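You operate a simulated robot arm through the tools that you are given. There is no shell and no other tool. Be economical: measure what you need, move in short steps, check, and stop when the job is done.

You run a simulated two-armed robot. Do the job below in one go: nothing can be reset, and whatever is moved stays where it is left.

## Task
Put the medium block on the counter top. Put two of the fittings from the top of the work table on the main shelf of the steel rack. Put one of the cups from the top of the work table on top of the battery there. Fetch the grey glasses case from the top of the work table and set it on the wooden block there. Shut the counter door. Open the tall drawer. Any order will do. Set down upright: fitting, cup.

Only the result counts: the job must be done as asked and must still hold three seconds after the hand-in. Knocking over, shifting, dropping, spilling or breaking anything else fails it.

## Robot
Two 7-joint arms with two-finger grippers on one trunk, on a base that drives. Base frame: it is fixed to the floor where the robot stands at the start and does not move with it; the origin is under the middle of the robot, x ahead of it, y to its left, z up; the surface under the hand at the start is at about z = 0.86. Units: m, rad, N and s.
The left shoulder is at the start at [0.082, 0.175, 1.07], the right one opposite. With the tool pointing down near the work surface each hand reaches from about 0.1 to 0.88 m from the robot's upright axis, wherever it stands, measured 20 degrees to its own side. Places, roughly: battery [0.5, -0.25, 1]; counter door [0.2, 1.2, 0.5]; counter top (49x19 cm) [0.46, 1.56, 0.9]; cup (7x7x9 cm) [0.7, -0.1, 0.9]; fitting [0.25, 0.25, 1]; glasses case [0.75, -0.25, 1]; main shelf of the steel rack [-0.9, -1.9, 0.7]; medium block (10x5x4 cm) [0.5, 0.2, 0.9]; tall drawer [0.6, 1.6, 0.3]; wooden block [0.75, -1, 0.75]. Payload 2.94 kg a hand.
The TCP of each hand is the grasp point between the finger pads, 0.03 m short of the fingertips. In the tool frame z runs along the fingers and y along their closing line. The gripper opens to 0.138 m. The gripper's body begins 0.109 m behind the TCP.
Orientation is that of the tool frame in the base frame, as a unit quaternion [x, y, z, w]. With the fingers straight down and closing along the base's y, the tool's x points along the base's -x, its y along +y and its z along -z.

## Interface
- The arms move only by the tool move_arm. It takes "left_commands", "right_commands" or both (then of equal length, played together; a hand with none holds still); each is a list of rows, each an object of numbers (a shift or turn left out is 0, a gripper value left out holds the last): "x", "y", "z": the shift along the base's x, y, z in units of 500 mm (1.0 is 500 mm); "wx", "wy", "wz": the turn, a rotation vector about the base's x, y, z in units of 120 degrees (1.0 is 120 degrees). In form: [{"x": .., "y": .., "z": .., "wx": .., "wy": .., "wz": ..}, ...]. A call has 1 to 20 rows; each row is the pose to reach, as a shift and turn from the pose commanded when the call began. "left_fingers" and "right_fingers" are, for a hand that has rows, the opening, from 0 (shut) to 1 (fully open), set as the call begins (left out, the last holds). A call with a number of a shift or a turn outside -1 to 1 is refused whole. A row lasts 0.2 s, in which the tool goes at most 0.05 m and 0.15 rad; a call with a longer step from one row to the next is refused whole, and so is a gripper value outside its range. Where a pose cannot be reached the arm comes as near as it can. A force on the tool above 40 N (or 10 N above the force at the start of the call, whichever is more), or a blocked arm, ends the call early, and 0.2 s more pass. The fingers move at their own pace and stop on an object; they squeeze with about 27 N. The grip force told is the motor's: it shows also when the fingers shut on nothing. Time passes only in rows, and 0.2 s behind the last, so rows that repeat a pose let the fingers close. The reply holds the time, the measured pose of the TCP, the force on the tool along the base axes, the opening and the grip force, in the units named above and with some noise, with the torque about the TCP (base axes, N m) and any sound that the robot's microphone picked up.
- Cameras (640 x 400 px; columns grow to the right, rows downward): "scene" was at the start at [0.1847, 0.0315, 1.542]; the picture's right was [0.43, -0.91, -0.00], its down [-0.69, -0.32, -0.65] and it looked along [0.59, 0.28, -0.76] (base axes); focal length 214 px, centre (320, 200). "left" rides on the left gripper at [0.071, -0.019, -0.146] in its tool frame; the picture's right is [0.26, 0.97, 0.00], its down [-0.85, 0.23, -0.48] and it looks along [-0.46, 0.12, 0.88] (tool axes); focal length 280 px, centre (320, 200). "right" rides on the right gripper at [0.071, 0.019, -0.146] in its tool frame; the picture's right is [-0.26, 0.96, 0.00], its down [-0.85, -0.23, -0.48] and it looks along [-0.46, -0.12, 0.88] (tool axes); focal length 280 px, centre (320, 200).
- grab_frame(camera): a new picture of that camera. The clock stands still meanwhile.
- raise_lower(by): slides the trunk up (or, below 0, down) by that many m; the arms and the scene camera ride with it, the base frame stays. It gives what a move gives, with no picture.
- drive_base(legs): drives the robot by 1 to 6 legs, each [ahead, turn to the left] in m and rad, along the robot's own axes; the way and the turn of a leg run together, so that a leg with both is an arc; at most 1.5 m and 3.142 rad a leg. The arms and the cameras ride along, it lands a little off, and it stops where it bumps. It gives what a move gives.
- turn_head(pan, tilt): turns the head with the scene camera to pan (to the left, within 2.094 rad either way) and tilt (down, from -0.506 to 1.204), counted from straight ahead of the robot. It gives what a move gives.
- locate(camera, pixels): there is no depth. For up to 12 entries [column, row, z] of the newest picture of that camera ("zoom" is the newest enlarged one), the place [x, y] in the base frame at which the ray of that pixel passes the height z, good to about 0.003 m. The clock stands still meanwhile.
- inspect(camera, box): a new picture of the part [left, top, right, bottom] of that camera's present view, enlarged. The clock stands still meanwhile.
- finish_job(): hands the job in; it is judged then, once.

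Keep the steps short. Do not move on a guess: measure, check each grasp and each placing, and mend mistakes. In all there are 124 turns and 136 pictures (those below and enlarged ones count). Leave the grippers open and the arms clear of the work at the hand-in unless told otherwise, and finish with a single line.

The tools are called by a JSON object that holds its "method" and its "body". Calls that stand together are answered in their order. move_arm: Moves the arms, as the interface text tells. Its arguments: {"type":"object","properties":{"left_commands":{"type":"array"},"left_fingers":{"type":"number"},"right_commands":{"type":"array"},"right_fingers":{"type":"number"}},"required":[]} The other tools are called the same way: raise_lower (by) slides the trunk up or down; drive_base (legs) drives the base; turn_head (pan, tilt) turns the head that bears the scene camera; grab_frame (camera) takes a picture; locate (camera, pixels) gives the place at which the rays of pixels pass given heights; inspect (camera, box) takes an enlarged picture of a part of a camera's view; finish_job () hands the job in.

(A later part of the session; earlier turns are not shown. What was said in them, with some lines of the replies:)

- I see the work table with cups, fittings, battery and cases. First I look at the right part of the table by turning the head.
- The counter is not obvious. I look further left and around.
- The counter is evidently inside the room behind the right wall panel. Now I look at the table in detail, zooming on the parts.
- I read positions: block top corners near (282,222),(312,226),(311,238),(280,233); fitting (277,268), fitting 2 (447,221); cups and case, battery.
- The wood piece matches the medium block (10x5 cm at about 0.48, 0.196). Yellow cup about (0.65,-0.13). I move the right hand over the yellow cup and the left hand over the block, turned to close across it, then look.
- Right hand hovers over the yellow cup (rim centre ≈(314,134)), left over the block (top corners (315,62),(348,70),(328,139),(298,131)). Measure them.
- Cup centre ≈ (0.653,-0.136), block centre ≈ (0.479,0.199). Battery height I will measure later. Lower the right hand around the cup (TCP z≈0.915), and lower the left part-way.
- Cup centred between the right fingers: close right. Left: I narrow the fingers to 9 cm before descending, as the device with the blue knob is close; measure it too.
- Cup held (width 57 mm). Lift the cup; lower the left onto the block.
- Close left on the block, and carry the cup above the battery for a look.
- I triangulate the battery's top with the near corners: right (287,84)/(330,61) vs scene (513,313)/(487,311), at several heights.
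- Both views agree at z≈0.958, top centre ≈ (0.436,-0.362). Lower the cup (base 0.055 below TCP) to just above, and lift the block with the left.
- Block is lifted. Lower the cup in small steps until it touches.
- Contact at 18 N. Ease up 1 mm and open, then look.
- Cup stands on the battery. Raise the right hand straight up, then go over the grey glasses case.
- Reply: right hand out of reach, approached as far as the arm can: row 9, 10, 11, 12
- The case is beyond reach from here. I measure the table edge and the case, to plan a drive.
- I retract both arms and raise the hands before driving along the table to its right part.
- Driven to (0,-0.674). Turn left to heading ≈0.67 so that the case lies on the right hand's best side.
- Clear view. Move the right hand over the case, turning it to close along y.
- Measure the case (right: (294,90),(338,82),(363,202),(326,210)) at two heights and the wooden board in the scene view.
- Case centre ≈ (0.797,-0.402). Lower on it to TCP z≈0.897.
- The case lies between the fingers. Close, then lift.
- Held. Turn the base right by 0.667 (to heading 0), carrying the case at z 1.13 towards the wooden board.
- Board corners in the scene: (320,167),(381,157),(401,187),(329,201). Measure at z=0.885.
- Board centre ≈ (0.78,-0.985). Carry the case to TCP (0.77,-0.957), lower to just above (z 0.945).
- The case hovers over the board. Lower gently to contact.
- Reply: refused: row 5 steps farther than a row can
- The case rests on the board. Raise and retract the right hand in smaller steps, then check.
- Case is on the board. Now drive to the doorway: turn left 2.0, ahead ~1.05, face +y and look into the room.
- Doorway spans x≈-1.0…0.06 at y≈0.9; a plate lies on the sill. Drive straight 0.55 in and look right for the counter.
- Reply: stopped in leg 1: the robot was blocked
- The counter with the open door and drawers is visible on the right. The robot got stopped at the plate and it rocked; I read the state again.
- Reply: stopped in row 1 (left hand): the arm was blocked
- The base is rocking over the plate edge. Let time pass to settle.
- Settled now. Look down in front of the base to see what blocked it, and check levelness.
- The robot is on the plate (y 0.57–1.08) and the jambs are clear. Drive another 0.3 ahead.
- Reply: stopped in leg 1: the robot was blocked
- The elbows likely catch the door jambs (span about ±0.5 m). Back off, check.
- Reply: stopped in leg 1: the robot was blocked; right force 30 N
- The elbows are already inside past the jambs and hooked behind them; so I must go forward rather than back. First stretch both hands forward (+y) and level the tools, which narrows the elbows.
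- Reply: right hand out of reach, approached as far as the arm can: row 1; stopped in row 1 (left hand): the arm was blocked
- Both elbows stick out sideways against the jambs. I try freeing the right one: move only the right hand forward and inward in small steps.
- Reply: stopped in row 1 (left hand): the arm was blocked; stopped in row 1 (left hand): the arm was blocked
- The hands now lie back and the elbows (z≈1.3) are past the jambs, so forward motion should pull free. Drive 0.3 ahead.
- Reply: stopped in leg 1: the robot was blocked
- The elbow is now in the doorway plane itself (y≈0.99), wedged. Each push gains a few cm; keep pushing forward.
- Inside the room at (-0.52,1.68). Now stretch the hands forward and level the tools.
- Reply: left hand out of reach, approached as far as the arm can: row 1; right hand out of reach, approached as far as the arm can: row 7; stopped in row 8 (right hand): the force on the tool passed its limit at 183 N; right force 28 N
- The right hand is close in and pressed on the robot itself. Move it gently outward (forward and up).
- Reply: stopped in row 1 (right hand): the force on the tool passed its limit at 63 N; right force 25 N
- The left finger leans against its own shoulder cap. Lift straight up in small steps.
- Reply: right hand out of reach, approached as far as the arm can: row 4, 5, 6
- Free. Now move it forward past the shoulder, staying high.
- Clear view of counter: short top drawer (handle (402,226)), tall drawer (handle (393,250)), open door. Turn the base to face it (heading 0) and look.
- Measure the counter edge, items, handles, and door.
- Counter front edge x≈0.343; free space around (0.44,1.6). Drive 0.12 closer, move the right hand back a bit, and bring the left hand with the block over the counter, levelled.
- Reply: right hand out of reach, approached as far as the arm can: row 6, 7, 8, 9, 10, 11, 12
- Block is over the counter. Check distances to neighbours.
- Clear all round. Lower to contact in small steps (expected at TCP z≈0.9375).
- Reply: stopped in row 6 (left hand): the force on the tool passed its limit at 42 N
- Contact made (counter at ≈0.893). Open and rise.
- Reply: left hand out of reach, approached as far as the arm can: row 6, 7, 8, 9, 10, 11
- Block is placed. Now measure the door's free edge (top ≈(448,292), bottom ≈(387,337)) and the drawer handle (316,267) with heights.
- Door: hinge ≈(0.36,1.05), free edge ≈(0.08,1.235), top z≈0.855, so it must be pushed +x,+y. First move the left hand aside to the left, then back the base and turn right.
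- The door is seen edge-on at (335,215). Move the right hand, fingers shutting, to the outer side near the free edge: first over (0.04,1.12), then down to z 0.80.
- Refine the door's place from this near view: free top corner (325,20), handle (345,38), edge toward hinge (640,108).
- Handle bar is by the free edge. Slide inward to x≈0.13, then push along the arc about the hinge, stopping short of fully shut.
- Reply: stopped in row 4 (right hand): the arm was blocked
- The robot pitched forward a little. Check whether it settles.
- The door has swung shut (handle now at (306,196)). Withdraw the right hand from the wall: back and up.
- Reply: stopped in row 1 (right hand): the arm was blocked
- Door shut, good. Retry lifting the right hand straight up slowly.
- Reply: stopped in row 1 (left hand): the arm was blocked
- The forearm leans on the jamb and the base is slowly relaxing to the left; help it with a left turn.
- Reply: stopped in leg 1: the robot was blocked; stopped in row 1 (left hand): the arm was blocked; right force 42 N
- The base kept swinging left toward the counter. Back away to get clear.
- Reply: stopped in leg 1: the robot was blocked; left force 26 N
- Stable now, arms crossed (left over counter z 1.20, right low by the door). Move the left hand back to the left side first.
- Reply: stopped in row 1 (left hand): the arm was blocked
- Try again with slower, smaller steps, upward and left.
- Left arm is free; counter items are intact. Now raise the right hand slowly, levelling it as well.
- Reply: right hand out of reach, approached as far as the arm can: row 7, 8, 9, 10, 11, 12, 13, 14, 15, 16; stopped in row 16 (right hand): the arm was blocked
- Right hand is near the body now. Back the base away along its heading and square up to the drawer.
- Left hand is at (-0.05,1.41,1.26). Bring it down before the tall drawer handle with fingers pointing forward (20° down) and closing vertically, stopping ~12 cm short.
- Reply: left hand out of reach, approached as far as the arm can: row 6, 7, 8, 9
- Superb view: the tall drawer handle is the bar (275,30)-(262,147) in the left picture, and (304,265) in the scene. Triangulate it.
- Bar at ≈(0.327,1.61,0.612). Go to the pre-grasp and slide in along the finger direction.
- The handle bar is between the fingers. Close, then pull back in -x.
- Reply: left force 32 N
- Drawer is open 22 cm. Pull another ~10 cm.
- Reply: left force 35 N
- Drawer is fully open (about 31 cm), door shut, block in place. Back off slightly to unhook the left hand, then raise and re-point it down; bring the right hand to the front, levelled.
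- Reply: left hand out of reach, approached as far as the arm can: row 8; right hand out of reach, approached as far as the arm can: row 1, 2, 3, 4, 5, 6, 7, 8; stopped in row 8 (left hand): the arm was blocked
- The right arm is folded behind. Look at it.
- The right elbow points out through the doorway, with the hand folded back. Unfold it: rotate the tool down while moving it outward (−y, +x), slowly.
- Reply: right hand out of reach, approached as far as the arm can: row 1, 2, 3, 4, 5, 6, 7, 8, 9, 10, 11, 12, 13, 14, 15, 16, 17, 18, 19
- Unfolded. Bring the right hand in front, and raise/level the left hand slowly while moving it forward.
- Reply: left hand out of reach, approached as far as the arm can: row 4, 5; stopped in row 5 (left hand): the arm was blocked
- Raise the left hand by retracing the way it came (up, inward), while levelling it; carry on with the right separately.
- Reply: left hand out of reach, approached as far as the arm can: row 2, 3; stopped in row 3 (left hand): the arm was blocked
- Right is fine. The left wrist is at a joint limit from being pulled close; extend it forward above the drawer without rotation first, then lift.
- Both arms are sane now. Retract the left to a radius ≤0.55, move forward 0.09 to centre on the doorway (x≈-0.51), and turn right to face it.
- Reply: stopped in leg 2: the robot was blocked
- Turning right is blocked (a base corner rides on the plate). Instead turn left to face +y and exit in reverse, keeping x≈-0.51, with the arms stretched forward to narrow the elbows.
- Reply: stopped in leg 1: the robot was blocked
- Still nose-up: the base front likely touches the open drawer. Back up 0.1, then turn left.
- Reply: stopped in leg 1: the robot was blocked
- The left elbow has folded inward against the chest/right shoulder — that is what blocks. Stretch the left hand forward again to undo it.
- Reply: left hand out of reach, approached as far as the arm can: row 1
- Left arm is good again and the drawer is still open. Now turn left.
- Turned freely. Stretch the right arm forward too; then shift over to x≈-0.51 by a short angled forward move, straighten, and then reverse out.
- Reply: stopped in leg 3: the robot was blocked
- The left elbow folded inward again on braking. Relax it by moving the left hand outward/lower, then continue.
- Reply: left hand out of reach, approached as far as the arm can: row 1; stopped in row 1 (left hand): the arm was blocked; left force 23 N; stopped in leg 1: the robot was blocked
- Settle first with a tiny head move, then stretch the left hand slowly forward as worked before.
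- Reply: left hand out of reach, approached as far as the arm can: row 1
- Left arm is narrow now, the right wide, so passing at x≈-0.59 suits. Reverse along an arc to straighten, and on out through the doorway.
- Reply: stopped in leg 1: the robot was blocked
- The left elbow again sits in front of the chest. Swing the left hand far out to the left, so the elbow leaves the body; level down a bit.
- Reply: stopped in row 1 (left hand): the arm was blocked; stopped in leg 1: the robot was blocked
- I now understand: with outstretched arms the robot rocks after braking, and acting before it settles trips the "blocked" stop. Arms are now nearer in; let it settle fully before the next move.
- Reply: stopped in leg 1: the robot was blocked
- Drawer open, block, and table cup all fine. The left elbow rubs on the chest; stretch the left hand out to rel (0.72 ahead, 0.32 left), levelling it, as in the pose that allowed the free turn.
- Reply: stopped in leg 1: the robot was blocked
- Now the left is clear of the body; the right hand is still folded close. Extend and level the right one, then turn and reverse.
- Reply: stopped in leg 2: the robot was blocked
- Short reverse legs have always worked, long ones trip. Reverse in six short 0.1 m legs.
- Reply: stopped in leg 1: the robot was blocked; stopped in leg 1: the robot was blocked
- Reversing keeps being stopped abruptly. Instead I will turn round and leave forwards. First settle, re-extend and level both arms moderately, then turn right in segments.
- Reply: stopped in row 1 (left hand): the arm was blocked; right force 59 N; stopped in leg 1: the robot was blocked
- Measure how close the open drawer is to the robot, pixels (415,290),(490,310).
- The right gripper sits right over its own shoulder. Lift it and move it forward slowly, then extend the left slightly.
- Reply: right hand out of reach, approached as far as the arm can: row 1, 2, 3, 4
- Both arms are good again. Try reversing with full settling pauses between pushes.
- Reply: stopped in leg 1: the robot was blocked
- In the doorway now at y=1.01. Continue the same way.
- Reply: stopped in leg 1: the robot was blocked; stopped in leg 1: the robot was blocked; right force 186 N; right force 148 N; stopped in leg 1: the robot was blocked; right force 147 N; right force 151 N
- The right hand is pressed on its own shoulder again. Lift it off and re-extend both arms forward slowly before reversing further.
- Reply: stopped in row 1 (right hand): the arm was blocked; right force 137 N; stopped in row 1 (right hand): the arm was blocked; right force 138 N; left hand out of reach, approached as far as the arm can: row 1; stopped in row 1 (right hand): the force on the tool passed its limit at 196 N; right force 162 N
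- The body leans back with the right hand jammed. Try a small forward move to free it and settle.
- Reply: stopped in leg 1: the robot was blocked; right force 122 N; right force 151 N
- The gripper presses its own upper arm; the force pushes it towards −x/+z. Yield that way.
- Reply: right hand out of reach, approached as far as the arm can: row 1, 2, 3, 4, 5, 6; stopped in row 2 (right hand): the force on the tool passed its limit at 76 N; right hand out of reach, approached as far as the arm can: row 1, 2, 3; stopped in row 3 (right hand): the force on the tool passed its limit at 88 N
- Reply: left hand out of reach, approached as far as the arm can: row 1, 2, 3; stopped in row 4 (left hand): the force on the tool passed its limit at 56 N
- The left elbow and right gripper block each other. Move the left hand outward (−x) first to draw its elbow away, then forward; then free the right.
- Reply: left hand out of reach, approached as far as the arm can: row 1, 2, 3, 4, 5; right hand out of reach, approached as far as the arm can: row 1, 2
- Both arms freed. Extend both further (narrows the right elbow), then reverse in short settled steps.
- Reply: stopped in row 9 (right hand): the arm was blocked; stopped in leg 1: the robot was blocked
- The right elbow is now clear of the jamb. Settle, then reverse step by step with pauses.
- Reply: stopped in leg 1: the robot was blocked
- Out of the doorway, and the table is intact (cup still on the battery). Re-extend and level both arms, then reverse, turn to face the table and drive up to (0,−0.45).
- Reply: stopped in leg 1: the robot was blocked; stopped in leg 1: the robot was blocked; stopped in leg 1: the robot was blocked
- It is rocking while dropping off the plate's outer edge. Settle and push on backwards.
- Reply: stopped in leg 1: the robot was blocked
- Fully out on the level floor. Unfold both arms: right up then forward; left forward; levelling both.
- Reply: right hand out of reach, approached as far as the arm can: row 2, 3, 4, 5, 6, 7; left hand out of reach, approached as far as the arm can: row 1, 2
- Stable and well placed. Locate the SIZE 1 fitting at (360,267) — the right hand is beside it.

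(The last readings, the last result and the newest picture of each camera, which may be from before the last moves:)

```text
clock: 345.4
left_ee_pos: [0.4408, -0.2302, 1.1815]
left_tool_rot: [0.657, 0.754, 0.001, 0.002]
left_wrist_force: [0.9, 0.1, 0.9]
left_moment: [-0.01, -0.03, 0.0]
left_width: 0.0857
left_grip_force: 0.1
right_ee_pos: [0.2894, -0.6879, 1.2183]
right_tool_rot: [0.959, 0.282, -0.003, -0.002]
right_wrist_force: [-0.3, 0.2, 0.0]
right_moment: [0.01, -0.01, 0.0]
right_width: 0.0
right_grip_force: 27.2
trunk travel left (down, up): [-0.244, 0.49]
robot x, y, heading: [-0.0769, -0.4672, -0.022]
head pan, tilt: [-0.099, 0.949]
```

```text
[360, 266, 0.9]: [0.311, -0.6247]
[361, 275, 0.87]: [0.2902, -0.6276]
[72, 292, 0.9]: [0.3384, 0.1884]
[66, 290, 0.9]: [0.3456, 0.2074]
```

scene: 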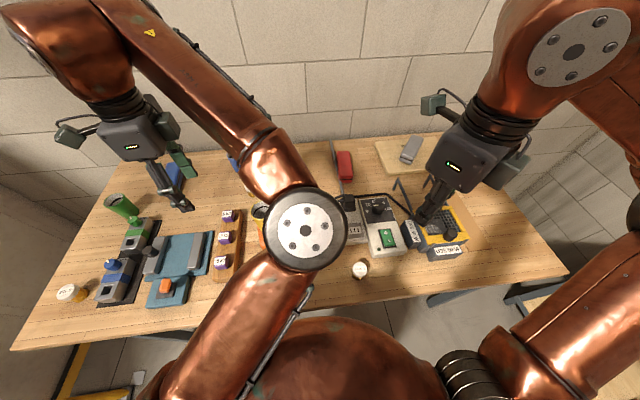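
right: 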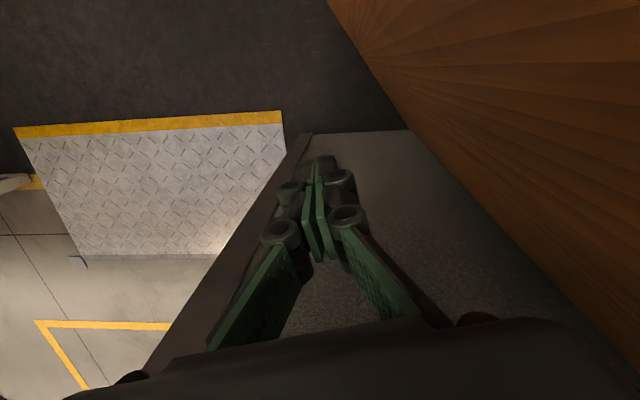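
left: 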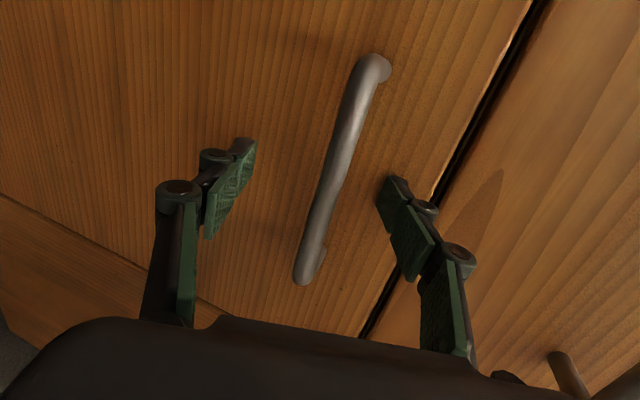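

SIZE 1 is at (0.305,−0.625). Turn the right hand so it closes along x (clear of the power box), open to 7 cm, and lower onto it.

{"method": "move_arm", "body": {"right_commands": [{"x": 0.004, "y": 0.016, "z": -0.05, "wz": 0.06}, {"x": 0.008, "y": 0.032, "z": -0.1, "wz": 0.12}, {"x": 0.012, "y": 0.048, "z": -0.15, "wz": 0.18}, {"x": 0.016, "y": 0.064, "z": -0.2, "wz": 0.24}, {"x": 0.02, "y": 0.08, "z": -0.26, "wz": 0.3}, {"x": 0.024, "y": 0.096, "z": -0.32, "wz": 0.36}, {"x": 0.028, "y": 0.112, "z": -0.38, "wz": 0.42}, {"x": 0.031, "y": 0.126, "z": -0.42, "wz": 0.475}, {"x": 0.031, "y": 0.126, "z": -0.45, "wz": 0.475}], "right_fingers": 0.5}}

{"method": "grab_frame", "body": {"camera": "right"}}

```text
clock: 347.4
left_ee_pos: [0.441, -0.2302, 1.1828]
left_tool_rot: [0.658, 0.753, 0.001, 0.002]
left_wrist_force: [-0.1, 0.0, 0.0]
left_moment: [0.02, 0.03, -0.03]
left_width: 0.0857
left_grip_force: 0.1
right_ee_pos: [0.3057, -0.6255, 0.9947]
right_tool_rot: [0.709, 0.706, -0.004, 0.0]
right_wrist_force: [0.5, 0.2, 0.0]
right_moment: [0.03, 0.0, -0.03]
right_width: 0.069
right_grip_force: 0.0
trunk travel left (down, up): [-0.244, 0.49]
robot x, y, heading: [-0.0719, -0.469, -0.024]
head pan, tilt: [-0.099, 0.949]
```

```text
3 pictures are left
```

right: 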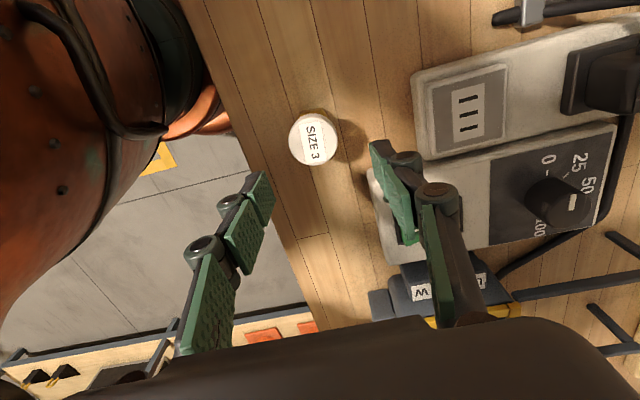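

{"method": "locate", "body": {"camera": "right", "pixels": [[314, 139, 0.9], [290, 139, 0.9], [339, 139, 0.9], [368, 172, 0.92], [385, 260, 0.92], [412, 75, 0.92], [418, 158, 0.92]]}}

```text
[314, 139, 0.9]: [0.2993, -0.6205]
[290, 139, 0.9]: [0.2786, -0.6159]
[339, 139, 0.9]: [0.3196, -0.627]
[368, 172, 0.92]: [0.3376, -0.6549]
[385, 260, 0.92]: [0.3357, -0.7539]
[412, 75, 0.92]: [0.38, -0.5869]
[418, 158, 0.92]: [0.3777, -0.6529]
```

Cap centre (0.299,−0.620), 4 cm wide; box corner clears by 2 cm. Lower, close and lift.

{"method": "move_arm", "body": {"right_commands": [{"x": -0.013, "y": 0.016, "z": -0.02}, {"x": -0.013, "y": 0.016, "z": -0.08}, {"x": -0.013, "y": 0.016, "z": -0.14}, {"x": -0.013, "y": 0.016, "z": -0.18}, {"x": -0.013, "y": 0.016, "z": -0.195}, {"x": -0.013, "y": 0.016, "z": -0.195}]}}

{"method": "move_arm", "body": {"right_commands": [{"z": 0}, {"z": 0}, {"z": 0}, {"z": 0}, {"z": 0}], "right_fingers": 0}}

{"method": "move_arm", "body": {"right_commands": [{"z": 0.04}, {"z": 0.1}, {"z": 0.18}, {"z": 0.26}, {"z": 0.34}, {"z": 0.42}, {"z": 0.5}]}}

```text
clock: 348.8
left_ee_pos: [0.4407, -0.2295, 1.1822]
left_tool_rot: [0.657, 0.754, 0.001, 0.001]
left_wrist_force: [0.5, -0.2, -0.1]
left_moment: [0.02, -0.04, 0.0]
left_width: 0.0856
left_grip_force: 0.2
right_ee_pos: [0.2974, -0.6173, 0.8965]
right_tool_rot: [0.708, 0.706, -0.004, -0.001]
right_wrist_force: [-0.4, -0.7, 0.2]
right_moment: [0.02, -0.03, 0.0]
right_width: 0.0691
right_grip_force: 0.0
trunk travel left (down, up): [-0.244, 0.49]
robot x, y, heading: [-0.074, -0.464, -0.023]
head pan, tilt: [-0.099, 0.949]
```

```text
clock: 350.0
left_ee_pos: [0.4415, -0.2304, 1.1831]
left_tool_rot: [0.657, 0.754, 0.0, 0.001]
left_wrist_force: [-0.3, -0.5, 0.6]
left_moment: [0.0, -0.04, 0.0]
left_width: 0.0856
left_grip_force: 0.1
right_ee_pos: [0.2978, -0.6169, 0.8959]
right_tool_rot: [0.708, 0.706, -0.005, -0.001]
right_wrist_force: [-0.7, 0.0, 0.3]
right_moment: [0.06, 0.03, 0.0]
right_width: 0.0406
right_grip_force: 26.5
trunk travel left (down, up): [-0.244, 0.49]
robot x, y, heading: [-0.0726, -0.4669, -0.025]
head pan, tilt: [-0.099, 0.949]
```

```text
clock: 351.6
left_ee_pos: [0.4397, -0.2295, 1.1828]
left_tool_rot: [0.658, 0.753, 0.001, 0.001]
left_wrist_force: [-1.1, 0.2, 0.6]
left_moment: [-0.01, -0.06, -0.01]
left_width: 0.0853
left_grip_force: 0.0
right_ee_pos: [0.2983, -0.6163, 1.1476]
right_tool_rot: [0.708, 0.706, -0.004, 0.0]
right_wrist_force: [-0.3, -0.2, -1.5]
right_moment: [0.01, -0.04, -0.02]
right_width: 0.0407
right_grip_force: 27.2
trunk travel left (down, up): [-0.244, 0.49]
robot x, y, heading: [-0.074, -0.4693, -0.031]
head pan, tilt: [-0.099, 0.949]
```

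Fitting held (40.7 mm). Now reposition the base to about (−0.35, 0) so that the outstretched left hand can take the SIZE 5 fitting at (0.342,0.199).

{"method": "drive_base", "body": {"legs": [[-0.28, 0.02], [0, 1.57], [0.47, 0], [0, -1.565]]}}

{"method": "turn_head", "body": {"pan": 0.3, "tilt": 0.9}}

```text
clock: 363.6
left_ee_pos: [0.1613, 0.2528, 1.181]
left_tool_rot: [0.65, 0.76, 0.001, 0.002]
left_wrist_force: [-0.2, 0.1, 0.4]
left_moment: [0.0, 0.01, -0.01]
left_width: 0.0854
left_grip_force: 0.0
right_ee_pos: [0.0247, -0.1366, 1.1455]
right_tool_rot: [0.702, 0.712, -0.004, 0.0]
right_wrist_force: [-0.2, -0.5, -1.1]
right_moment: [0.03, -0.03, -0.01]
right_width: 0.0407
right_grip_force: 27.4
trunk travel left (down, up): [-0.244, 0.49]
robot x, y, heading: [-0.3478, 0.0054, -0.003]
head pan, tilt: [-0.099, 0.949]
```

```text
clock: 364.5
left_ee_pos: [0.162, 0.2535, 1.1815]
left_tool_rot: [0.651, 0.759, 0.002, 0.001]
left_wrist_force: [0.2, 0.0, 0.3]
left_moment: [0.01, 0.02, -0.02]
left_width: 0.0853
left_grip_force: 0.1
right_ee_pos: [0.0259, -0.1363, 1.1454]
right_tool_rot: [0.703, 0.711, -0.004, -0.001]
right_wrist_force: [0.6, -0.9, -0.6]
right_moment: [0.01, 0.0, 0.01]
right_width: 0.0405
right_grip_force: 27.5
trunk travel left (down, up): [-0.244, 0.49]
robot x, y, heading: [-0.3478, 0.0055, -0.009]
head pan, tilt: [0.3, 0.901]
```

Go over SIZE 5 at (0.341,0.200), lower, close and lift with the left hand.

{"method": "move_arm", "body": {"left_commands": [{"x": 0.06, "y": -0.02, "z": -0.02}, {"x": 0.13, "y": -0.04, "z": -0.04}, {"x": 0.2, "y": -0.06, "z": -0.07}, {"x": 0.27, "y": -0.08, "z": -0.1}, {"x": 0.33, "y": -0.1, "z": -0.14}, {"x": 0.358, "y": -0.107, "z": -0.2}, {"x": 0.358, "y": -0.107, "z": -0.27}, {"x": 0.358, "y": -0.107, "z": -0.34}, {"x": 0.358, "y": -0.107, "z": -0.41}, {"x": 0.358, "y": -0.107, "z": -0.48}, {"x": 0.358, "y": -0.107, "z": -0.54}, {"x": 0.358, "y": -0.107, "z": -0.567}, {"x": 0.358, "y": -0.107, "z": -0.567}]}}

{"method": "move_arm", "body": {"left_commands": [{"z": 0}, {"z": 0}, {"z": 0}, {"z": 0}, {"z": 0}], "left_fingers": 0}}

{"method": "move_arm", "body": {"left_commands": [{"z": 0.04}, {"z": 0.1}, {"z": 0.18}, {"z": 0.26}, {"z": 0.34}, {"z": 0.42}, {"z": 0.5}]}}

```text
clock: 367.3
left_ee_pos: [0.3405, 0.2001, 0.8988]
left_tool_rot: [0.652, 0.758, 0.001, 0.002]
left_wrist_force: [0.9, 0.0, 0.1]
left_moment: [0.02, -0.01, 0.0]
left_width: 0.0856
left_grip_force: 0.1
right_ee_pos: [0.0252, -0.1365, 1.1473]
right_tool_rot: [0.703, 0.711, -0.005, -0.001]
right_wrist_force: [-0.5, -0.1, -1.1]
right_moment: [0.02, -0.01, -0.02]
right_width: 0.0404
right_grip_force: 27.0
trunk travel left (down, up): [-0.244, 0.49]
robot x, y, heading: [-0.3451, 0.0057, -0.004]
head pan, tilt: [0.3, 0.901]
```

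```text
clock: 368.5
left_ee_pos: [0.341, 0.2013, 0.8975]
left_tool_rot: [0.651, 0.759, 0.001, 0.003]
left_wrist_force: [-0.4, 0.0, -0.2]
left_moment: [0.02, 0.04, -0.01]
left_width: 0.041
left_grip_force: 27.5
right_ee_pos: [0.0246, -0.1361, 1.1459]
right_tool_rot: [0.703, 0.711, -0.005, 0.0]
right_wrist_force: [-0.1, -0.1, -0.5]
right_moment: [0.01, 0.01, 0.01]
right_width: 0.0405
right_grip_force: 26.6
trunk travel left (down, up): [-0.244, 0.49]
robot x, y, heading: [-0.3489, 0.0074, -0.005]
head pan, tilt: [0.3, 0.901]
```

```text
clock: 370.1
left_ee_pos: [0.3391, 0.1997, 1.1499]
left_tool_rot: [0.651, 0.759, 0.0, 0.002]
left_wrist_force: [0.7, -0.3, -1.3]
left_moment: [-0.02, -0.04, 0.01]
left_width: 0.041
left_grip_force: 27.1
right_ee_pos: [0.0246, -0.1352, 1.1465]
right_tool_rot: [0.703, 0.712, -0.004, -0.001]
right_wrist_force: [-0.6, 0.1, -1.1]
right_moment: [0.04, -0.03, 0.01]
right_width: 0.0405
right_grip_force: 27.2
trunk travel left (down, up): [-0.244, 0.49]
robot x, y, heading: [-0.3485, 0.0068, -0.01]
head pan, tilt: [0.3, 0.901]
```

Both fittings held. Drive to the rack: turn right, go to about (−0.8,−1.05), face −y, and look at the shelf.

{"method": "drive_base", "body": {"legs": [[0, -1.96], [1.13, 0], [0, 0.4]]}}

{"method": "turn_head", "body": {"pan": -0.15, "tilt": 0.75}}

{"method": "grab_frame", "body": {"camera": "scene"}}

```text
clock: 381.7
left_ee_pos: [-0.5912, -1.7144, 1.1486]
left_tool_rot: [0.997, 0.08, -0.001, 0.002]
left_wrist_force: [0.1, 0.1, -1.8]
left_moment: [0.02, 0.07, 0.01]
left_width: 0.0408
left_grip_force: 26.9
right_ee_pos: [-0.9304, -1.4019, 1.1454]
right_tool_rot: [1.0, 0.01, -0.003, -0.005]
right_wrist_force: [0.7, 0.0, 0.3]
right_moment: [0.01, 0.03, 0.0]
right_width: 0.0401
right_grip_force: 27.1
trunk travel left (down, up): [-0.244, 0.49]
robot x, y, heading: [-0.7843, -1.0271, -1.569]
head pan, tilt: [0.3, 0.901]
```

```text
clock: 382.6
left_ee_pos: [-0.5917, -1.7153, 1.1486]
left_tool_rot: [0.997, 0.08, -0.001, 0.002]
left_wrist_force: [-0.1, 0.2, -1.5]
left_moment: [-0.05, -0.03, -0.02]
left_width: 0.0405
left_grip_force: 27.3
right_ee_pos: [-0.9306, -1.402, 1.1455]
right_tool_rot: [1.0, 0.01, -0.002, -0.004]
right_wrist_force: [-1.0, 0.4, -0.6]
right_moment: [0.02, -0.04, -0.01]
right_width: 0.0404
right_grip_force: 27.1
trunk travel left (down, up): [-0.244, 0.49]
robot x, y, heading: [-0.7834, -1.0265, -1.572]
head pan, tilt: [-0.15, 0.75]
```

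```text
2 pictures are left
```

scene: 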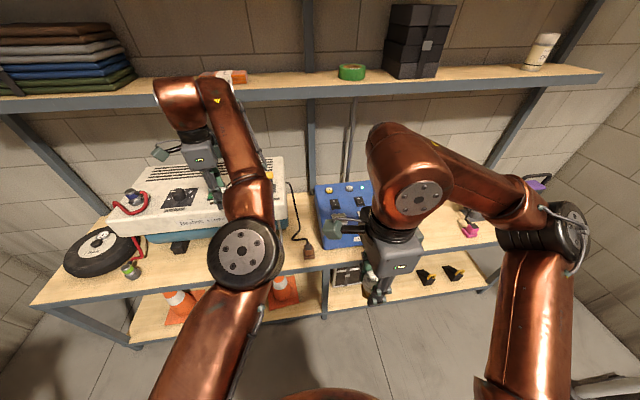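

Shelf seen: free space right of the blue box around (425,238) and along the front around (350,262). Measure.

{"method": "locate", "body": {"camera": "scene", "pixels": [[323, 268, 0.7], [323, 290, 0.7], [425, 240, 0.7], [440, 250, 0.7], [490, 243, 0.7], [470, 236, 0.7], [318, 246, 0.7], [375, 236, 0.7], [308, 258, 0.7], [280, 262, 0.7], [440, 228, 0.7], [30, 305, 0.7]]}}

{"method": "inspect", "body": {"camera": "scene", "box": [260, 170, 520, 310]}}

```text
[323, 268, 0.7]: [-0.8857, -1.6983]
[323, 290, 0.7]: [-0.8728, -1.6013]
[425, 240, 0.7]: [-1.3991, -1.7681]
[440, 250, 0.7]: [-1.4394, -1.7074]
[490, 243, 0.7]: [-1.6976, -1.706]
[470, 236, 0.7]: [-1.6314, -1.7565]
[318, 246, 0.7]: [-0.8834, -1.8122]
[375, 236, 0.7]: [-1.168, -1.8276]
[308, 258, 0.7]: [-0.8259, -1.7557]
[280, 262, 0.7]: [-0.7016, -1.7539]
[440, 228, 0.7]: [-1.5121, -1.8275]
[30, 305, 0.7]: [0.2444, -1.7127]
```

```text
2.46 times, centred on (390, 240) of scene
```

zoom: 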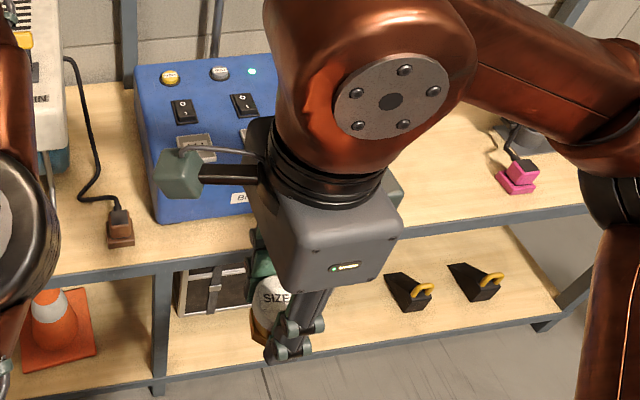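

Shelf front edge y≈−1.71; free spots: (−0.66,−1.775) for the left, and (−1.36,−1.79) right of the blue box for the right. Bring the left fitting over its spot and lower to contact.

{"method": "move_arm", "body": {"left_commands": [{"x": -0.04, "y": -0.03, "z": -0.05}, {"x": -0.09, "y": -0.07, "z": -0.11}, {"x": -0.137, "y": -0.12, "z": -0.18}, {"x": -0.137, "y": -0.12, "z": -0.26}, {"x": -0.137, "y": -0.12, "z": -0.34}, {"x": -0.137, "y": -0.12, "z": -0.42}, {"x": -0.137, "y": -0.12, "z": -0.5}, {"x": -0.137, "y": -0.12, "z": -0.58}, {"x": -0.137, "y": -0.12, "z": -0.66}, {"x": -0.137, "y": -0.12, "z": -0.73}, {"x": -0.137, "y": -0.12, "z": -0.76}, {"x": -0.137, "y": -0.12, "z": -0.76}]}}

{"method": "move_arm", "body": {"left_commands": [{"z": -0.008}, {"z": -0.016}, {"z": -0.024}, {"z": -0.032}, {"z": -0.04}, {"z": -0.048}, {"z": -0.056}, {"z": -0.064}, {"z": -0.072}, {"z": -0.08}, {"z": -0.088}, {"z": -0.096}, {"z": -0.104}, {"z": -0.112}, {"z": -0.12}, {"z": -0.128}, {"z": -0.136}, {"z": -0.144}]}}

```text
clock: 384.2
left_ee_pos: [-0.6616, -1.77, 0.9145]
left_tool_rot: [0.997, 0.079, 0.0, -0.003]
left_wrist_force: [0.2, 18.8, -11.6]
left_moment: [-1.01, -0.12, 0.08]
left_width: 0.0406
left_grip_force: 26.7
right_ee_pos: [-0.9291, -1.3998, 1.1464]
right_tool_rot: [1.0, 0.01, -0.003, -0.003]
right_wrist_force: [0.4, 1.1, -0.6]
right_moment: [-0.07, -0.02, 0.02]
right_width: 0.0404
right_grip_force: 26.7
trunk travel left (down, up): [-0.244, 0.49]
robot x, y, heading: [-0.7852, -1.0243, -1.573]
head pan, tilt: [-0.15, 0.75]
stopped in row 7 (left hand): the force on the tool passed its limit at 52 N (the readings are from after the stop); the commanded pose is now the measured one
```

```text
clock: 386.4
left_ee_pos: [-0.6604, -1.7697, 0.8857]
left_tool_rot: [0.997, 0.08, 0.001, 0.005]
left_wrist_force: [-1.9, 23.6, 15.1]
left_moment: [-1.24, 0.13, 0.3]
left_width: 0.0408
left_grip_force: 27.3
right_ee_pos: [-0.93, -1.3974, 1.1464]
right_tool_rot: [1.0, 0.01, -0.002, -0.003]
right_wrist_force: [0.3, -0.3, -1.4]
right_moment: [-0.02, 0.01, 0.02]
right_width: 0.0402
right_grip_force: 27.2
trunk travel left (down, up): [-0.244, 0.49]
robot x, y, heading: [-0.7881, -1.0271, -1.573]
head pan, tilt: [-0.15, 0.75]
stopped in row 11 (left hand): the force on the tool passed its limit at 42 N (the readings are from after the stop); the commanded pose is now the measured one
```

The gripper body, lying along y, touched the amplifier front. Back off, rotate the hand 81° so it lies along x, then lower again at y≈−1.755.

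{"method": "move_arm", "body": {"left_commands": [{"y": 0.03, "z": 0.01}, {"y": 0.08, "z": 0.04}, {"y": 0.1, "z": 0.1, "wz": 0.05}, {"y": 0.1, "z": 0.14, "wz": 0.11}, {"y": 0.1, "z": 0.14, "wz": 0.175}, {"y": 0.1, "z": 0.14, "wz": 0.24}, {"y": 0.1, "z": 0.14, "wz": 0.305}, {"y": 0.1, "z": 0.14, "wz": 0.37}, {"y": 0.1, "z": 0.14, "wz": 0.435}, {"y": 0.1, "z": 0.14, "wz": 0.5}, {"y": 0.1, "z": 0.14, "wz": 0.565}, {"y": 0.08, "z": 0.14, "wz": 0.625}, {"y": 0.05, "z": 0.12, "wz": 0.675}, {"y": 0.026, "z": 0.06, "wz": 0.675}, {"y": 0.026, "z": -0.02, "wz": 0.675}, {"y": 0.026, "z": -0.1, "wz": 0.675}, {"y": 0.026, "z": -0.17, "wz": 0.675}, {"y": 0.026, "z": -0.22, "wz": 0.675}, {"y": 0.026, "z": -0.245, "wz": 0.675}]}}

{"method": "move_arm", "body": {"left_commands": [{"z": -0.008}, {"z": -0.016}, {"z": -0.024}, {"z": -0.032}, {"z": -0.04}, {"z": -0.048}, {"z": -0.056}, {"z": -0.064}, {"z": -0.072}, {"z": -0.08}, {"z": -0.088}, {"z": -0.096}, {"z": -0.104}, {"z": -0.112}, {"z": -0.12}, {"z": -0.128}, {"z": -0.136}, {"z": -0.144}]}}

```text
clock: 389.7
left_ee_pos: [-0.66, -1.7659, 0.8788]
left_tool_rot: [0.705, 0.709, -0.004, 0.016]
left_wrist_force: [-3.0, 7.9, 13.1]
left_moment: [-1.61, 0.0, -0.25]
left_width: 0.0411
left_grip_force: 26.9
right_ee_pos: [-0.9286, -1.4007, 1.1458]
right_tool_rot: [1.0, 0.01, -0.002, -0.004]
right_wrist_force: [0.1, -0.8, -1.2]
right_moment: [0.06, 0.02, -0.03]
right_width: 0.0401
right_grip_force: 27.2
trunk travel left (down, up): [-0.244, 0.49]
robot x, y, heading: [-0.7873, -1.0276, -1.571]
head pan, tilt: [-0.15, 0.75]
stopped in row 16 (left hand): the force on the tool passed its limit at 58 N (the readings are from after the stop); the commanded pose is now the measured one
```

```text
clock: 390.3
left_ee_pos: [-0.6582, -1.7694, 0.8789]
left_tool_rot: [0.704, 0.71, -0.009, 0.024]
left_wrist_force: [-1.9, 1.3, 10.9]
left_moment: [-0.7, 0.01, -0.11]
left_width: 0.0407
left_grip_force: 26.7
right_ee_pos: [-0.9299, -1.4008, 1.146]
right_tool_rot: [1.0, 0.009, -0.002, -0.004]
right_wrist_force: [0.5, 0.1, -1.4]
right_moment: [0.01, -0.02, 0.03]
right_width: 0.0401
right_grip_force: 26.8
trunk travel left (down, up): [-0.244, 0.49]
robot x, y, heading: [-0.7893, -1.0272, -1.574]
head pan, tilt: [-0.15, 0.75]
stopped in row 2 (left hand): the force on the tool passed its limit at 44 N (the readings are from after the stop); the commanded pose is now the measured one
```

It met something 14 cm above the shelf (the amplifier's teal base, hidden behind the elbow). Choose the visibly empty wood at (−0.76,−1.747), left of the plug; lift, shift, lower.

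{"method": "move_arm", "body": {"left_commands": [{"y": 0.02, "z": 0.04}, {"y": 0.04, "z": 0.12}, {"x": -0.04, "y": 0.05, "z": 0.2}, {"x": -0.11, "y": 0.05, "z": 0.22}, {"x": -0.18, "y": 0.05, "z": 0.22}, {"x": -0.204, "y": 0.046, "z": 0.16}, {"x": -0.204, "y": 0.046, "z": 0.08}, {"x": -0.204, "y": 0.046, "z": 0.0}, {"x": -0.204, "y": 0.046, "z": -0.08}, {"x": -0.204, "y": 0.046, "z": -0.16}, {"x": -0.204, "y": 0.046, "z": -0.21}, {"x": -0.204, "y": 0.046, "z": -0.235}]}}

{"method": "move_arm", "body": {"left_commands": [{"z": -0.008}, {"z": -0.016}, {"z": -0.024}, {"z": -0.032}, {"z": -0.04}, {"z": -0.048}, {"z": -0.056}, {"z": -0.064}, {"z": -0.072}, {"z": -0.08}, {"z": -0.088}, {"z": -0.096}, {"z": -0.104}, {"z": -0.112}, {"z": -0.12}]}}

```text
clock: 392.9
left_ee_pos: [-0.7589, -1.7462, 0.7574]
left_tool_rot: [0.704, 0.71, -0.008, 0.021]
left_wrist_force: [-0.3, 0.6, -1.5]
left_moment: [0.01, 0.02, 0.0]
left_width: 0.0408
left_grip_force: 26.9
left hand out of reach, approached as far as the arm can: row 7, 8
right_ee_pos: [-0.9297, -1.4016, 1.1462]
right_tool_rot: [1.0, 0.009, -0.002, -0.004]
right_wrist_force: [0.2, -0.8, -1.7]
right_moment: [-0.01, -0.01, 0.01]
right_width: 0.0396
right_grip_force: 26.7
trunk travel left (down, up): [-0.244, 0.49]
robot x, y, heading: [-0.7909, -1.0301, -1.57]
head pan, tilt: [-0.15, 0.75]
```

```text
clock: 394.9
left_ee_pos: [-0.7601, -1.7488, 0.7307]
left_tool_rot: [0.705, 0.709, -0.012, 0.027]
left_wrist_force: [1.8, 8.1, 19.4]
left_moment: [0.48, 0.42, -0.28]
left_width: 0.041
left_grip_force: 26.5
right_ee_pos: [-0.9294, -1.3995, 1.1466]
right_tool_rot: [1.0, 0.009, -0.003, -0.003]
right_wrist_force: [-0.1, -0.5, -1.3]
right_moment: [0.03, -0.01, 0.0]
right_width: 0.0398
right_grip_force: 27.8
trunk travel left (down, up): [-0.244, 0.49]
robot x, y, heading: [-0.7867, -1.0254, -1.571]
head pan, tilt: [-0.15, 0.75]
stopped in row 10 (left hand): the force on the tool passed its limit at 43 N (the readings are from after the stop); the commanded pose is now the measured one
```

Shelf contact at TCP z 0.731. Level slightly, release, and rise clear.

{"method": "move_arm", "body": {"left_commands": [{"z": 0.003, "wx": 0.013, "wy": 0.005}, {"z": 0.005, "wx": 0.026, "wy": 0.01}, {"z": 0.005, "wx": 0.026, "wy": 0.01}]}}

{"method": "move_arm", "body": {"left_commands": [{"z": 0}, {"z": 0}, {"z": 0}, {"z": 0}], "left_fingers": 0.48}}

{"method": "move_arm", "body": {"left_commands": [{"z": 0.04}, {"z": 0.1}, {"z": 0.18}, {"z": 0.26}, {"z": 0.34}, {"z": 0.42}, {"z": 0.5}, {"x": 0.06, "y": 0.04, "z": 0.56}, {"x": 0.13, "y": 0.08, "z": 0.6}, {"x": 0.2, "y": 0.12, "z": 0.64}, {"x": 0.27, "y": 0.16, "z": 0.66}, {"x": 0.34, "y": 0.2, "z": 0.68}]}}

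{"method": "move_arm", "body": {"right_commands": [{"x": -0.005, "y": -0.04, "wz": 0.065}, {"x": -0.01, "y": -0.09, "wz": 0.13}, {"x": -0.02, "y": -0.15, "z": -0.03, "wz": 0.195}, {"x": -0.03, "y": -0.21, "z": -0.06, "wz": 0.26}, {"x": -0.04, "y": -0.28, "z": -0.09, "wz": 0.325}, {"x": -0.05, "y": -0.35, "z": -0.12, "wz": 0.39}, {"x": -0.06, "y": -0.42, "z": -0.15, "wz": 0.455}, {"x": -0.07, "y": -0.49, "z": -0.18, "wz": 0.52}, {"x": -0.08, "y": -0.56, "z": -0.21, "wz": 0.585}, {"x": -0.08, "y": -0.63, "z": -0.24, "wz": 0.65}, {"x": -0.08, "y": -0.68, "z": -0.29, "wz": 0.71}, {"x": -0.08, "y": -0.7, "z": -0.36, "wz": 0.73}, {"x": -0.08, "y": -0.7, "z": -0.44, "wz": 0.73}, {"x": -0.08, "y": -0.7, "z": -0.52, "wz": 0.73}, {"x": -0.08, "y": -0.7, "z": -0.6, "wz": 0.73}, {"x": -0.08, "y": -0.7, "z": -0.68, "wz": 0.73}, {"x": -0.08, "y": -0.7, "z": -0.74, "wz": 0.73}, {"x": -0.08, "y": -0.7, "z": -0.775, "wz": 0.73}]}}

```text
clock: 395.7
left_ee_pos: [-0.7601, -1.7485, 0.7306]
left_tool_rot: [0.704, 0.711, 0.0, 0.0]
left_wrist_force: [0.4, -6.4, 16.9]
left_moment: [-0.54, -0.1, -0.01]
left_width: 0.0409
left_grip_force: 27.1
right_ee_pos: [-0.9293, -1.4006, 1.146]
right_tool_rot: [1.0, 0.009, -0.003, -0.004]
right_wrist_force: [-0.5, -0.8, -0.5]
right_moment: [0.0, -0.01, -0.01]
right_width: 0.0396
right_grip_force: 26.9
trunk travel left (down, up): [-0.244, 0.49]
robot x, y, heading: [-0.7857, -1.0262, -1.571]
head pan, tilt: [-0.15, 0.75]
```

```text
clock: 396.7
left_ee_pos: [-0.76, -1.7491, 0.73]
left_tool_rot: [0.704, 0.71, 0.001, -0.002]
left_wrist_force: [1.7, 0.9, -0.4]
left_moment: [0.03, 0.0, -0.02]
left_width: 0.0653
left_grip_force: 0.1
right_ee_pos: [-0.9297, -1.4005, 1.146]
right_tool_rot: [1.0, 0.009, -0.002, -0.005]
right_wrist_force: [0.0, 0.4, -1.7]
right_moment: [-0.02, -0.02, -0.01]
right_width: 0.0396
right_grip_force: 27.0
trunk travel left (down, up): [-0.244, 0.49]
robot x, y, heading: [-0.7874, -1.0295, -1.573]
head pan, tilt: [-0.15, 0.75]
```

```text
clock: 399.3
left_ee_pos: [-0.5887, -1.6485, 1.07]
left_tool_rot: [0.705, 0.709, 0.0, -0.002]
left_wrist_force: [0.2, -0.2, -0.3]
left_moment: [0.01, 0.06, 0.0]
left_width: 0.0662
left_grip_force: 0.0
right_ee_pos: [-0.9274, -1.4006, 1.1459]
right_tool_rot: [1.0, 0.008, -0.003, -0.004]
right_wrist_force: [0.6, 1.0, -0.5]
right_moment: [-0.04, 0.02, 0.0]
right_width: 0.0399
right_grip_force: 26.6
trunk travel left (down, up): [-0.244, 0.49]
robot x, y, heading: [-0.7887, -1.0288, -1.577]
head pan, tilt: [-0.15, 0.75]
```

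```text
clock: 403.1
left_ee_pos: [-0.5901, -1.6471, 1.0694]
left_tool_rot: [0.705, 0.709, 0.002, -0.001]
left_wrist_force: [0.1, 0.9, 0.3]
left_moment: [0.03, 0.0, 0.03]
left_width: 0.0664
left_grip_force: 0.0
right_ee_pos: [-0.9695, -1.7498, 0.7555]
right_tool_rot: [0.715, 0.7, -0.003, -0.002]
right_wrist_force: [1.3, 13.3, -2.5]
right_moment: [-0.03, 0.03, 0.11]
right_width: 0.0385
right_grip_force: 27.1
trunk travel left (down, up): [-0.244, 0.49]
robot x, y, heading: [-0.7853, -1.0271, -1.571]
head pan, tilt: [-0.15, 0.75]
5 turns are left
```

Slight touch on the blue box; ease 8 mm toward me, lower to contact, release and rise.

{"method": "move_arm", "body": {"right_commands": [{"y": 0.008}, {"y": 0.016}, {"y": 0.016, "z": -0.012}, {"y": 0.016, "z": -0.022}, {"y": 0.016, "z": -0.032}, {"y": 0.016, "z": -0.038}, {"y": 0.016, "z": -0.044}, {"y": 0.016, "z": -0.049}, {"y": 0.016, "z": -0.053}, {"y": 0.016, "z": -0.056}, {"y": 0.016, "z": -0.056}]}}

{"method": "inspect", "body": {"camera": "scene", "box": [240, 170, 440, 300]}}

```text
clock: 405.5
left_ee_pos: [-0.5889, -1.65, 1.0705]
left_tool_rot: [0.705, 0.709, 0.001, -0.002]
left_wrist_force: [-0.1, 0.0, 0.2]
left_moment: [0.02, 0.01, 0.0]
left_width: 0.0661
left_grip_force: 0.1
right_ee_pos: [-0.9699, -1.7429, 0.7302]
right_tool_rot: [0.716, 0.698, -0.005, -0.001]
right_wrist_force: [-0.4, -0.5, -0.1]
right_moment: [-0.03, -0.05, -0.01]
right_width: 0.0389
right_grip_force: 27.1
trunk travel left (down, up): [-0.244, 0.49]
robot x, y, heading: [-0.7894, -1.0283, -1.572]
head pan, tilt: [-0.15, 0.75]
```

```text
3.08 times, centred on (340, 235) of scene
4 turns are left
```

zoom: 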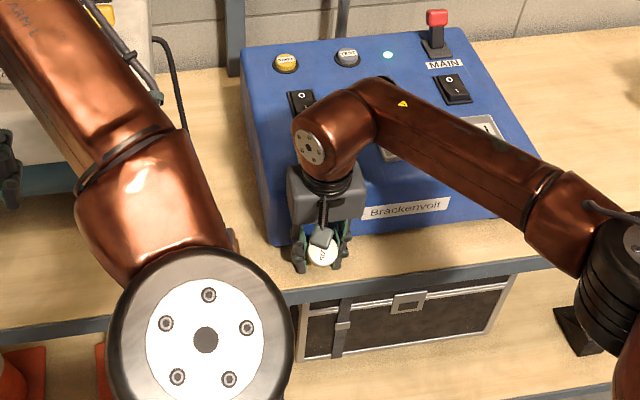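

About 1–2 mm above the shelf. Lower 3 mm, release, rise straight and withdraw, and open the hands.

{"method": "move_arm", "body": {"right_commands": [{"z": -0.003}, {"z": -0.006}, {"z": -0.006}]}}

{"method": "move_arm", "body": {"right_commands": [{"z": 0}, {"z": 0}, {"z": 0}, {"z": 0}], "right_fingers": 0.46}}

{"method": "move_arm", "body": {"right_commands": [{"z": 0.03}, {"z": 0.08}, {"z": 0.15}, {"z": 0.23}, {"z": 0.31}, {"z": 0.39}, {"z": 0.47}, {"y": 0.06, "z": 0.54}, {"y": 0.13, "z": 0.6}, {"y": 0.2, "z": 0.66}, {"y": 0.28, "z": 0.7}]}}

{"method": "drive_base", "body": {"legs": [[-0.25, 0]]}}

```text
clock: 406.3
left_ee_pos: [-0.5905, -1.6464, 1.0712]
left_tool_rot: [0.704, 0.71, 0.001, -0.001]
left_wrist_force: [0.1, 0.6, 0.3]
left_moment: [0.01, 0.01, 0.02]
left_width: 0.0664
left_grip_force: 0.0
right_ee_pos: [-0.9698, -1.7435, 0.7304]
right_tool_rot: [0.715, 0.699, -0.005, 0.001]
right_wrist_force: [-1.9, 1.1, 15.1]
right_moment: [0.13, -0.33, 0.02]
right_width: 0.0388
right_grip_force: 26.9
trunk travel left (down, up): [-0.244, 0.49]
robot x, y, heading: [-0.7883, -1.0277, -1.572]
head pan, tilt: [-0.15, 0.75]
```

```text
clock: 407.3
left_ee_pos: [-0.5898, -1.6482, 1.0708]
left_tool_rot: [0.705, 0.709, 0.002, -0.001]
left_wrist_force: [0.1, -0.6, 0.2]
left_moment: [-0.03, -0.03, 0.0]
left_width: 0.0663
left_grip_force: 0.1
right_ee_pos: [-0.9706, -1.7425, 0.7269]
right_tool_rot: [0.716, 0.698, -0.005, -0.001]
right_wrist_force: [-0.4, 0.2, 6.9]
right_moment: [0.1, -0.03, 0.03]
right_width: 0.0656
right_grip_force: 1.9
trunk travel left (down, up): [-0.244, 0.49]
robot x, y, heading: [-0.7858, -1.0262, -1.567]
head pan, tilt: [-0.15, 0.75]
```

```text
clock: 409.7
left_ee_pos: [-0.5901, -1.6476, 1.0701]
left_tool_rot: [0.704, 0.71, 0.0, -0.001]
left_wrist_force: [1.3, 0.1, 0.8]
left_moment: [-0.02, 0.02, 0.0]
left_width: 0.0662
left_grip_force: 0.1
right_ee_pos: [-0.9699, -1.6023, 1.0788]
right_tool_rot: [0.716, 0.698, -0.005, -0.001]
right_wrist_force: [0.6, 0.5, 0.9]
right_moment: [-0.05, 0.02, 0.02]
right_width: 0.0634
right_grip_force: 0.0
trunk travel left (down, up): [-0.244, 0.49]
robot x, y, heading: [-0.7879, -1.028, -1.571]
head pan, tilt: [-0.15, 0.75]
```

```text
clock: 411.0
left_ee_pos: [-0.586, -1.4072, 1.148]
left_tool_rot: [0.72, 0.69, -0.051, 0.053]
left_wrist_force: [-1.6, 1.5, 0.5]
left_moment: [-0.13, -0.17, 0.05]
left_width: 0.0665
left_grip_force: 0.5
right_ee_pos: [-0.9802, -1.356, 1.1379]
right_tool_rot: [0.736, 0.673, -0.044, 0.053]
right_wrist_force: [2.1, 1.4, 0.8]
right_moment: [-0.15, 0.23, -0.02]
right_width: 0.063
right_grip_force: 0.1
trunk travel left (down, up): [-0.244, 0.49]
robot x, y, heading: [-0.7862, -0.9152, -1.58]
head pan, tilt: [-0.15, 0.75]
stopped in leg 1: the robot was blocked; the commanded pose is now the measured one
3 turns are left
```

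Arms are clear of the rack. Open both grippers.

{"method": "turn_head", "body": {"pan": 0.5, "tilt": 0.7}}

{"method": "move_arm", "body": {"left_commands": [{"z": 0}, {"z": 0}, {"z": 0}, {"z": 0}, {"z": 0}], "left_fingers": 1, "right_commands": [{"z": 0}, {"z": 0}, {"z": 0}, {"z": 0}, {"z": 0}], "right_fingers": 1}}

```text
clock: 412.0
left_ee_pos: [-0.5781, -1.4651, 1.1425]
left_tool_rot: [0.726, 0.685, -0.035, 0.045]
left_wrist_force: [-0.6, -0.1, 0.1]
left_moment: [0.07, -0.02, -0.03]
left_width: 0.0664
left_grip_force: 0.1
right_ee_pos: [-0.9884, -1.4069, 1.1277]
right_tool_rot: [0.747, 0.663, -0.018, 0.044]
right_wrist_force: [0.2, -0.5, 0.7]
right_moment: [0.06, -0.03, 0.02]
right_width: 0.0634
right_grip_force: 0.0
trunk travel left (down, up): [-0.244, 0.49]
robot x, y, heading: [-0.7875, -0.9167, -1.574]
head pan, tilt: [0.499, 0.7]
```

```text
clock: 412.4
left_ee_pos: [-0.5632, -1.3687, 1.1662]
left_tool_rot: [0.709, 0.697, -0.081, 0.071]
left_wrist_force: [0.8, -1.3, -3.6]
left_moment: [0.11, 0.1, -0.02]
left_width: 0.0942
left_grip_force: 0.0
right_ee_pos: [-0.9898, -1.3118, 1.1472]
right_tool_rot: [0.746, 0.66, -0.056, 0.07]
right_wrist_force: [-0.3, -2.8, -0.2]
right_moment: [0.25, 0.03, 0.03]
right_width: 0.0916
right_grip_force: 0.0
trunk travel left (down, up): [-0.244, 0.49]
robot x, y, heading: [-0.7884, -0.9195, -1.572]
head pan, tilt: [0.499, 0.7]
stopped in row 1 (left hand): the arm was blocked; the commanded pose is now the measured one
2 turns are left
```

Grippers are open and both arms are clear of the work; I hand in.

{"method": "finish_job", "body": {}}

```text
The job is handed in.
```

I handed the job in with every step carried out, but I had no pictures left to check how the two fittings ended up standing on the rack shelf.
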